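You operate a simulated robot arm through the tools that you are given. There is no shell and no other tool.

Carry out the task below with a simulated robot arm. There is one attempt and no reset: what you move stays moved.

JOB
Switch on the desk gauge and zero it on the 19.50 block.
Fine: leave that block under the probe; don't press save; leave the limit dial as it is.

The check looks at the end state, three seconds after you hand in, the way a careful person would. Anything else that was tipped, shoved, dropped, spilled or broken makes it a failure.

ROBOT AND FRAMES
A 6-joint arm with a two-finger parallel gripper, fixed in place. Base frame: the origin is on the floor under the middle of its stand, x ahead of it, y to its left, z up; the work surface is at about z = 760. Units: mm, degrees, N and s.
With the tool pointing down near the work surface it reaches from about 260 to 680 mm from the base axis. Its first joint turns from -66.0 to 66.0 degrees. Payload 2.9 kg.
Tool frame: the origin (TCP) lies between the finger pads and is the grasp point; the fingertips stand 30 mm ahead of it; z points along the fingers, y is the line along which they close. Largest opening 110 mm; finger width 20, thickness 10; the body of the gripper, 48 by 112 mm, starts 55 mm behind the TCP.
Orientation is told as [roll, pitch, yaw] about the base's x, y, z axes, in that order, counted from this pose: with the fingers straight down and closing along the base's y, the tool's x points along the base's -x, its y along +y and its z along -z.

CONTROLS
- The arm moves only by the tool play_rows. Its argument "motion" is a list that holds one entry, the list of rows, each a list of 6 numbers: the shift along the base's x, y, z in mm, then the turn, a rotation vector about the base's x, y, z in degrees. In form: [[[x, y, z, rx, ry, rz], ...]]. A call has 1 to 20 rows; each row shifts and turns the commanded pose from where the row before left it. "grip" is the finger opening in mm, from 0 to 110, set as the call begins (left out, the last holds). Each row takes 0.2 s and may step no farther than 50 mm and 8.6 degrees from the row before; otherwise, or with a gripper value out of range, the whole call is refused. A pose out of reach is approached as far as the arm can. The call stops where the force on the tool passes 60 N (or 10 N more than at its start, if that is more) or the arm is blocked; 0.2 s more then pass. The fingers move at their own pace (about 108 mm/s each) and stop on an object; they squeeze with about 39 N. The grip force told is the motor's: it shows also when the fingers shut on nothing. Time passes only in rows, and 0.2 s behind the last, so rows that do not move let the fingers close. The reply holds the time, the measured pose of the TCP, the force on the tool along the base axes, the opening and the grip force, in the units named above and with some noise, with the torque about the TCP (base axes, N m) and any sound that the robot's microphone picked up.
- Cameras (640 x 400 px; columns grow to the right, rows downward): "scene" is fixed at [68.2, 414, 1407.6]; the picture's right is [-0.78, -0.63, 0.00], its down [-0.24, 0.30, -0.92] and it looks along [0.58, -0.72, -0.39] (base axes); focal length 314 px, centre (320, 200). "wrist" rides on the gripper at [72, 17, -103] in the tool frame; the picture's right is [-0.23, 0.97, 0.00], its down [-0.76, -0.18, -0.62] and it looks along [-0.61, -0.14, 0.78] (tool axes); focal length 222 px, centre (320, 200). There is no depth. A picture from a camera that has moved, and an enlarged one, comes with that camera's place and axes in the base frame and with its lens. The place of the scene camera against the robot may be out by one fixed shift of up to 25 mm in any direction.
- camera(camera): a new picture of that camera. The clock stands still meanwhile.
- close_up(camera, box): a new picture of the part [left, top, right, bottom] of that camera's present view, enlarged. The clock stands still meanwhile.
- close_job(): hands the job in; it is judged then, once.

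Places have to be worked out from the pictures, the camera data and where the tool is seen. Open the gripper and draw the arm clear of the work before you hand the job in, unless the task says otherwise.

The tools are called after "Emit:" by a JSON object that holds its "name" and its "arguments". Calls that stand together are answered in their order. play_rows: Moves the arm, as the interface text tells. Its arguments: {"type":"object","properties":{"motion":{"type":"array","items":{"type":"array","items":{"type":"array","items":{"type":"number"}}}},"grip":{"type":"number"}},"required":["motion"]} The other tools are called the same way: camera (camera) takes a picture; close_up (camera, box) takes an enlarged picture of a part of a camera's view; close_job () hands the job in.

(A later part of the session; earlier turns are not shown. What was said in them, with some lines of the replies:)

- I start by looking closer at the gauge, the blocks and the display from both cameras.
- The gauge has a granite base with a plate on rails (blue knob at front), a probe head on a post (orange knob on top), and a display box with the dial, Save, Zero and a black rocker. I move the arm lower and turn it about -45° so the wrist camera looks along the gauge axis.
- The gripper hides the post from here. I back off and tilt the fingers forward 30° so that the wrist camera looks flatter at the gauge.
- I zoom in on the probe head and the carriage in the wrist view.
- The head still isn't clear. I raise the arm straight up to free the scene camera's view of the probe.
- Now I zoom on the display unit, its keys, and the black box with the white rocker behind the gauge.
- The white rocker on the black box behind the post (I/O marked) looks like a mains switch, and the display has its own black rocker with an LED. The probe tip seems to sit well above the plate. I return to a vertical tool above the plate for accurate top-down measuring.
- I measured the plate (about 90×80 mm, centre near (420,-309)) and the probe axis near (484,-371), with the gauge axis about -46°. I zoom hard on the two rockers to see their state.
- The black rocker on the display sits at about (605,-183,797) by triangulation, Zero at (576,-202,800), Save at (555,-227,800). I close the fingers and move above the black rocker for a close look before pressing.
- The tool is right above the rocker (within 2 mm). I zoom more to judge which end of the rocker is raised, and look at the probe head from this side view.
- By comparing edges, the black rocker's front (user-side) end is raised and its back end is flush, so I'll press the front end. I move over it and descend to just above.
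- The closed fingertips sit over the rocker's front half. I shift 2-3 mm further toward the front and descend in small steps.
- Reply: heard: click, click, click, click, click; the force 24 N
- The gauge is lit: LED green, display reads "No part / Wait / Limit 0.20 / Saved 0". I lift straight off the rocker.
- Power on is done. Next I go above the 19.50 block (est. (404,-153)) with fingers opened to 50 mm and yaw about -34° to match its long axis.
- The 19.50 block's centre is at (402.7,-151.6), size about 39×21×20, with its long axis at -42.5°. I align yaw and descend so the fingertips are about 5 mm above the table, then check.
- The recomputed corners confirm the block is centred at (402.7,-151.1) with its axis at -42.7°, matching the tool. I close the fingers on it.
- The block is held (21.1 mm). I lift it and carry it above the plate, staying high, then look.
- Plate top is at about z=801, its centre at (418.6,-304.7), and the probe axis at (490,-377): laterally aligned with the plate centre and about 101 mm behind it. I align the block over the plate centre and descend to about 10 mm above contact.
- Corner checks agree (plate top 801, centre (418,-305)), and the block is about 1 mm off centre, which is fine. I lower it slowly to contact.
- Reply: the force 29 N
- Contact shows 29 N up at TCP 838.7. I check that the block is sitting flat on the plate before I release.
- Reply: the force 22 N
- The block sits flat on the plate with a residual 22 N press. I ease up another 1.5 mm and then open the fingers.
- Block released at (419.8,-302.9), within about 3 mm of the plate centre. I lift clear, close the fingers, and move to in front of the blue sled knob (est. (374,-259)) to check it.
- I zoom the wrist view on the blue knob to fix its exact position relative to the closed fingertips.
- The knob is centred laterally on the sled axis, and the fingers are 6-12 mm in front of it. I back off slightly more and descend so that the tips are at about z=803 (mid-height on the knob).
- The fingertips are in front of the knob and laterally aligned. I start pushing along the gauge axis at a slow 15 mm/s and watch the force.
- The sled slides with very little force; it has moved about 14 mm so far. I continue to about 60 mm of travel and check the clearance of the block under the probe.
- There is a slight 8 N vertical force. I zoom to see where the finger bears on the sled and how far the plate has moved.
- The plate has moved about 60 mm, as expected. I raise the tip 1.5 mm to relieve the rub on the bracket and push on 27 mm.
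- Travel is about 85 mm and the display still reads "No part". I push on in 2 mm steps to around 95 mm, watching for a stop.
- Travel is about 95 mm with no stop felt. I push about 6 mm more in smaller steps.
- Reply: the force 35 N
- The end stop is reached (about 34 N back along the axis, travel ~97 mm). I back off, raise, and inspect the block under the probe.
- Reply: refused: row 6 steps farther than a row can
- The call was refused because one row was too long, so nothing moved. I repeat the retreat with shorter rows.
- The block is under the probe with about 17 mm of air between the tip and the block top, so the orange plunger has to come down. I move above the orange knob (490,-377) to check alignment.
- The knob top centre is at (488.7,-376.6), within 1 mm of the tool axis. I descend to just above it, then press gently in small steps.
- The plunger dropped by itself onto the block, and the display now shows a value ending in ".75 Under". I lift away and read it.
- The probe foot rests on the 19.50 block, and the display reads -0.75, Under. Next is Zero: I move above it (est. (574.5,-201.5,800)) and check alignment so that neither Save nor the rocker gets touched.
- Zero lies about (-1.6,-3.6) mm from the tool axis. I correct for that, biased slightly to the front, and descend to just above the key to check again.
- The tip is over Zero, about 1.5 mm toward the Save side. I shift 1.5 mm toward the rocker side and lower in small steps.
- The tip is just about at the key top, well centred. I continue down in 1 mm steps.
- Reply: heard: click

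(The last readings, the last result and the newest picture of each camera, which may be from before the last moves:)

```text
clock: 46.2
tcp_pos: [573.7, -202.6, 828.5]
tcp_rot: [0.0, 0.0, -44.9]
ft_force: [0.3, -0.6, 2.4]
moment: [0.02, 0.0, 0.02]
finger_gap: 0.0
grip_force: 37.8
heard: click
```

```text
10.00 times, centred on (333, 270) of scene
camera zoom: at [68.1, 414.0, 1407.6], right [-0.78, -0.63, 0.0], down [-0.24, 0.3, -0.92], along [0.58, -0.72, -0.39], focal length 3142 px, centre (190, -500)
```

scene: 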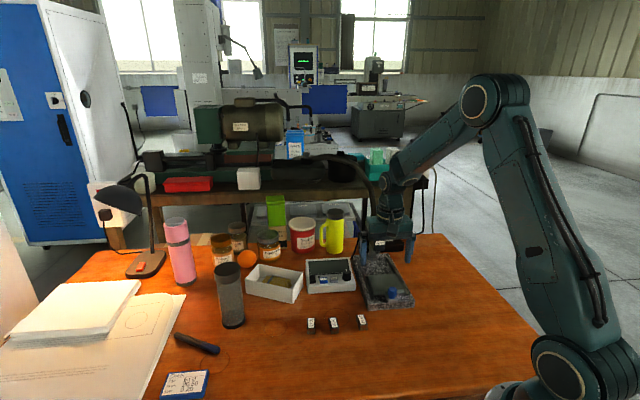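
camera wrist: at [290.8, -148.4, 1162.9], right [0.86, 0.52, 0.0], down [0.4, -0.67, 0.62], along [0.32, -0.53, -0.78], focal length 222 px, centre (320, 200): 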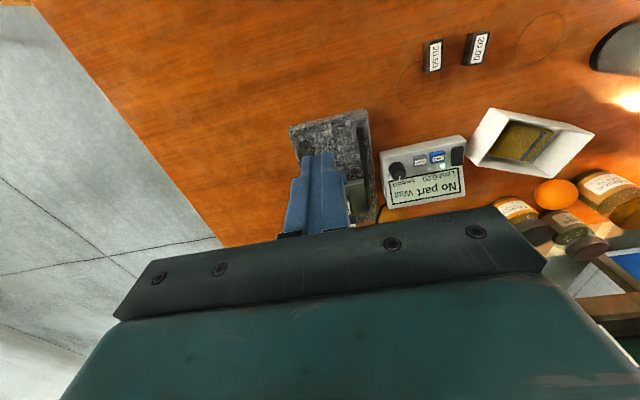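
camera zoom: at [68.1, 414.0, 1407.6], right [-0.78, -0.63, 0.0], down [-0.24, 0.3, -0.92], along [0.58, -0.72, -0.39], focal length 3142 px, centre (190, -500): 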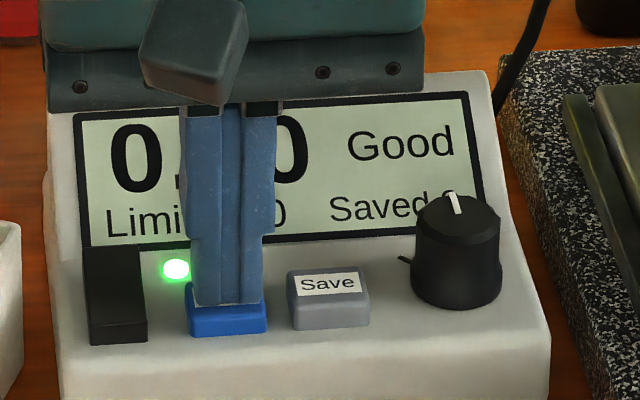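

One click was heard and the display reads 0.?0 "Good". I lift straight up off the key and draw the arm clear, then verify everything.

Emit:
{"name": "play_rows", "arguments": {"motion": [[[0, 0, 3, 0, 0, 0], [0, 0, 10, 0, 0, 0], [0, 0, 35, 0, 0, 0], [0, 0, 45, 0, 0, 0], [0, 0, 45, 0, 0, 0], [0, 0, 45, 0, 0, 0], [0, 0, 0, 0, 0, 0]]]}}

Emit:
{"name": "close_up", "arguments": {"camera": "scene", "box": [295, 245, 365, 300]}}

Emit:
{"name": "close_up", "arguments": {"camera": "scene", "box": [350, 220, 420, 290]}}

Emit:
{"name": "camera", "arguments": {"camera": "scene"}}

Emit:
{"name": "camera", "arguments": {"camera": "wrist"}}

```text
clock: 47.8
tcp_pos: [572.6, -203.5, 1015.1]
tcp_rot: [0.0, -0.1, -45.0]
ft_force: [-0.5, 0.5, -0.6]
moment: [-0.01, 0.01, -0.01]
finger_gap: 0.0
grip_force: 37.7
```

```text
7.27 times, centred on (330, 272) of scene
camera zoom: at [68.2, 414.0, 1407.6], right [-0.78, -0.63, 0.0], down [-0.24, 0.3, -0.92], along [0.58, -0.72, -0.39], focal length 2286 px, centre (247, -327)
```

zoom: 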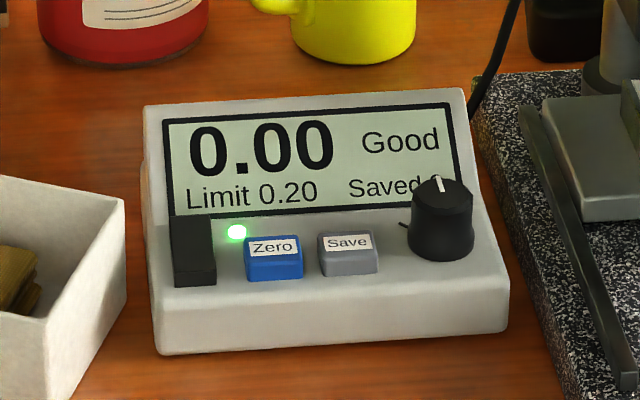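

```text
5.71 times, centred on (385, 255) of scene
camera zoom: at [68.2, 414.0, 1407.6], right [-0.78, -0.63, 0.0], down [-0.24, 0.3, -0.92], along [0.58, -0.72, -0.39], focal length 1796 px, centre (-51, -114)
```

zoom: 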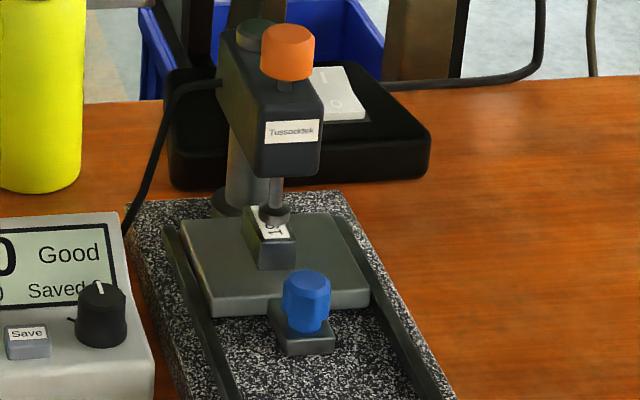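

```text
taken
```

scene: 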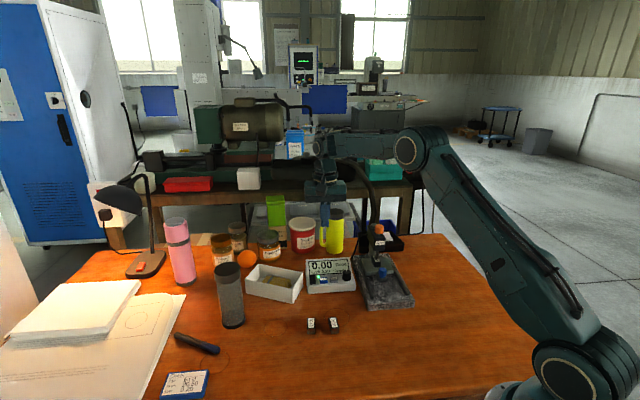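

```text
taken
camera wrist: at [532.9, -139.9, 1117.0], right [0.85, 0.53, 0.0], down [0.41, -0.66, 0.62], along [0.33, -0.53, -0.78], focal length 222 px, centre (320, 200)
```

wrist: 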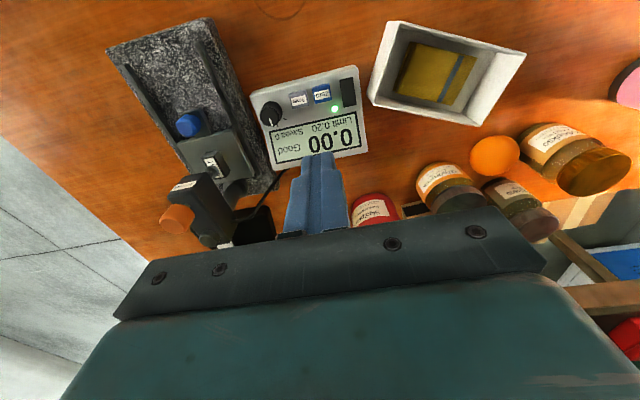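

The display reads 0.00, Good, Limit 0.20. I open the gripper, draw the arm up and back toward the base, and confirm "Saved 0" and the dial.

Emit:
{"name": "play_rows", "arguments": {"motion": [[[0, 0, 45, 0, 0, 0], [0, 0, 45, 0, 0, 0], [-35, 10, 15, 0, 0, 0], [-35, 10, 15, 0, 0, 0], [-35, 10, 0, 0, 0, 0], [-35, 10, 0, 0, 0, 0], [0, 0, 0, 0, 0, 0], [0, 0, 0, 0, 0, 0]]], "grip": 110}}

Emit:
{"name": "camera", "arguments": {"camera": "wrist"}}

Emit:
{"name": "camera", "arguments": {"camera": "scene"}}

Emit:
{"name": "close_up", "arguments": {"camera": "scene", "box": [295, 245, 365, 300]}}

```text
clock: 49.6
tcp_pos: [434.0, -164.5, 1133.1]
tcp_rot: [0.0, 0.0, -44.8]
ft_force: [0.8, -0.4, 0.1]
moment: [0.01, -0.01, 0.01]
finger_gap: 109.8
grip_force: 0.0
```

```text
taken
camera wrist: at [395.0, -100.5, 1236.2], right [0.85, 0.53, 0.0], down [0.41, -0.66, 0.62], along [0.33, -0.53, -0.78], focal length 222 px, centre (320, 200)
```

wrist: 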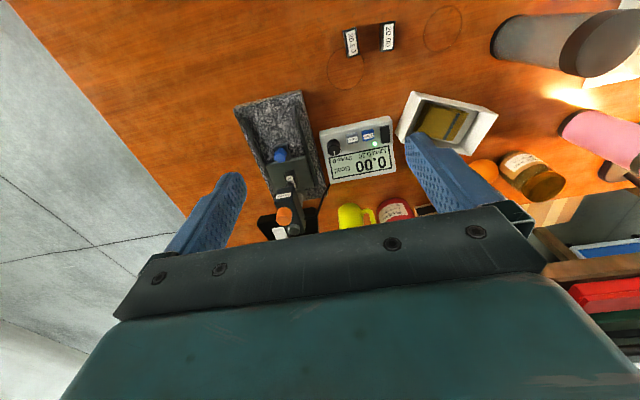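

```text
taken
```

scene: 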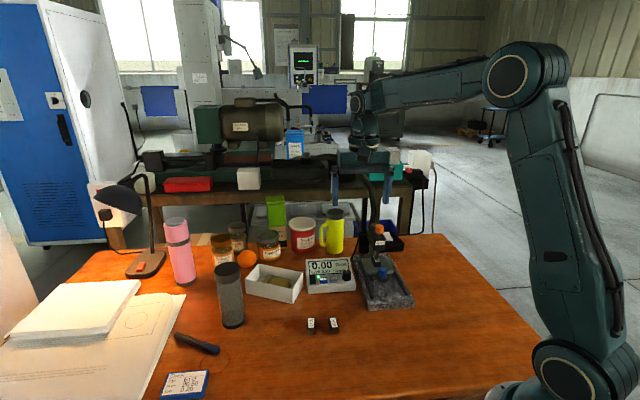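

```text
7.27 times, centred on (330, 272) of scene
camera zoom: at [68.2, 414.0, 1407.6], right [-0.78, -0.63, 0.0], down [-0.24, 0.3, -0.92], along [0.58, -0.72, -0.39], focal length 2286 px, centre (247, -327)
```

zoom: 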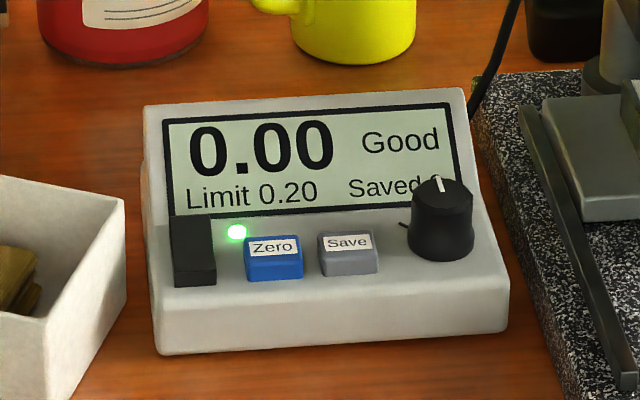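

One last zoom to confirm the Saved count and the block under the probe.

Emit:
{"name": "close_up", "arguments": {"camera": "wrist", "box": [315, 110, 400, 190]}}

Emit:
{"name": "close_up", "arguments": {"camera": "scene", "box": [365, 235, 405, 275]}}

```text
5.00 times, centred on (358, 150) of wrist
camera zoom: at [395.0, -100.5, 1236.2], right [0.85, 0.53, 0.0], down [0.41, -0.66, 0.62], along [0.33, -0.53, -0.78], focal length 1111 px, centre (132, 450)
```

zoom: 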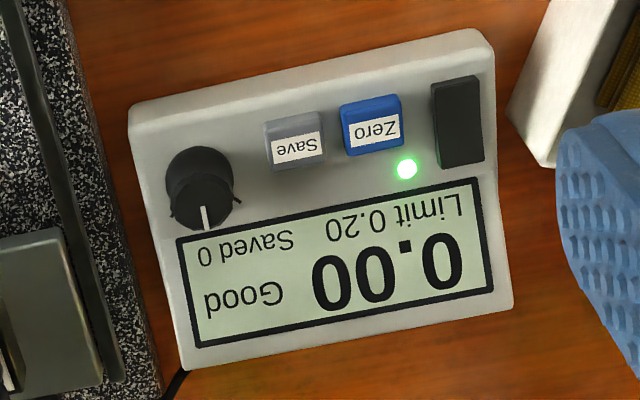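

```text
10.00 times, centred on (385, 255) of scene
camera zoom: at [68.2, 414.0, 1407.6], right [-0.78, -0.63, 0.0], down [-0.24, 0.3, -0.92], along [0.58, -0.72, -0.39], focal length 3142 px, centre (-330, -350)
```

zoom: 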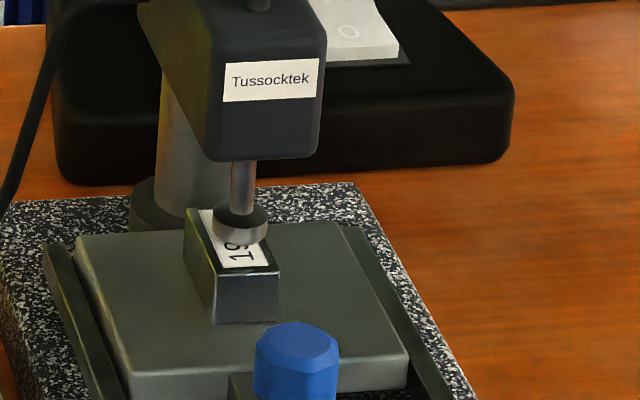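

The gauge is on and shows 0.00 Good, Limit 0.20 and Saved 0, with the probe resting on the 19.50 block. The arm is clear with the gripper open, so I hand in the job.

Emit:
{"name": "close_job", "arguments": {}}

```text
The job is handed in.
```

The desk gauge is on and zeroed on the 19.50 block; I've handed the job in, and no verdict has come back yet.

- **Display:** it reads 0.00, Good, with the green light on.
- **Block:** the 19.50 block is on the sled plate under the probe, and the probe is resting on it. It sits a few millimetres off the probe's centre line, well within the block's top face.
- **Save and limit dial:** neither was touched. The display shows Saved 0 and Limit 0.20, the same as when the gauge was first switched on.
- **Everything else:** in the final pictures the other two blocks and the rest of the desk are where they were. The arm is clear and the gripper is open.

The microphone picked up five clicks while I pressed the power rocker instead of one. The gauge came on and stayed on.
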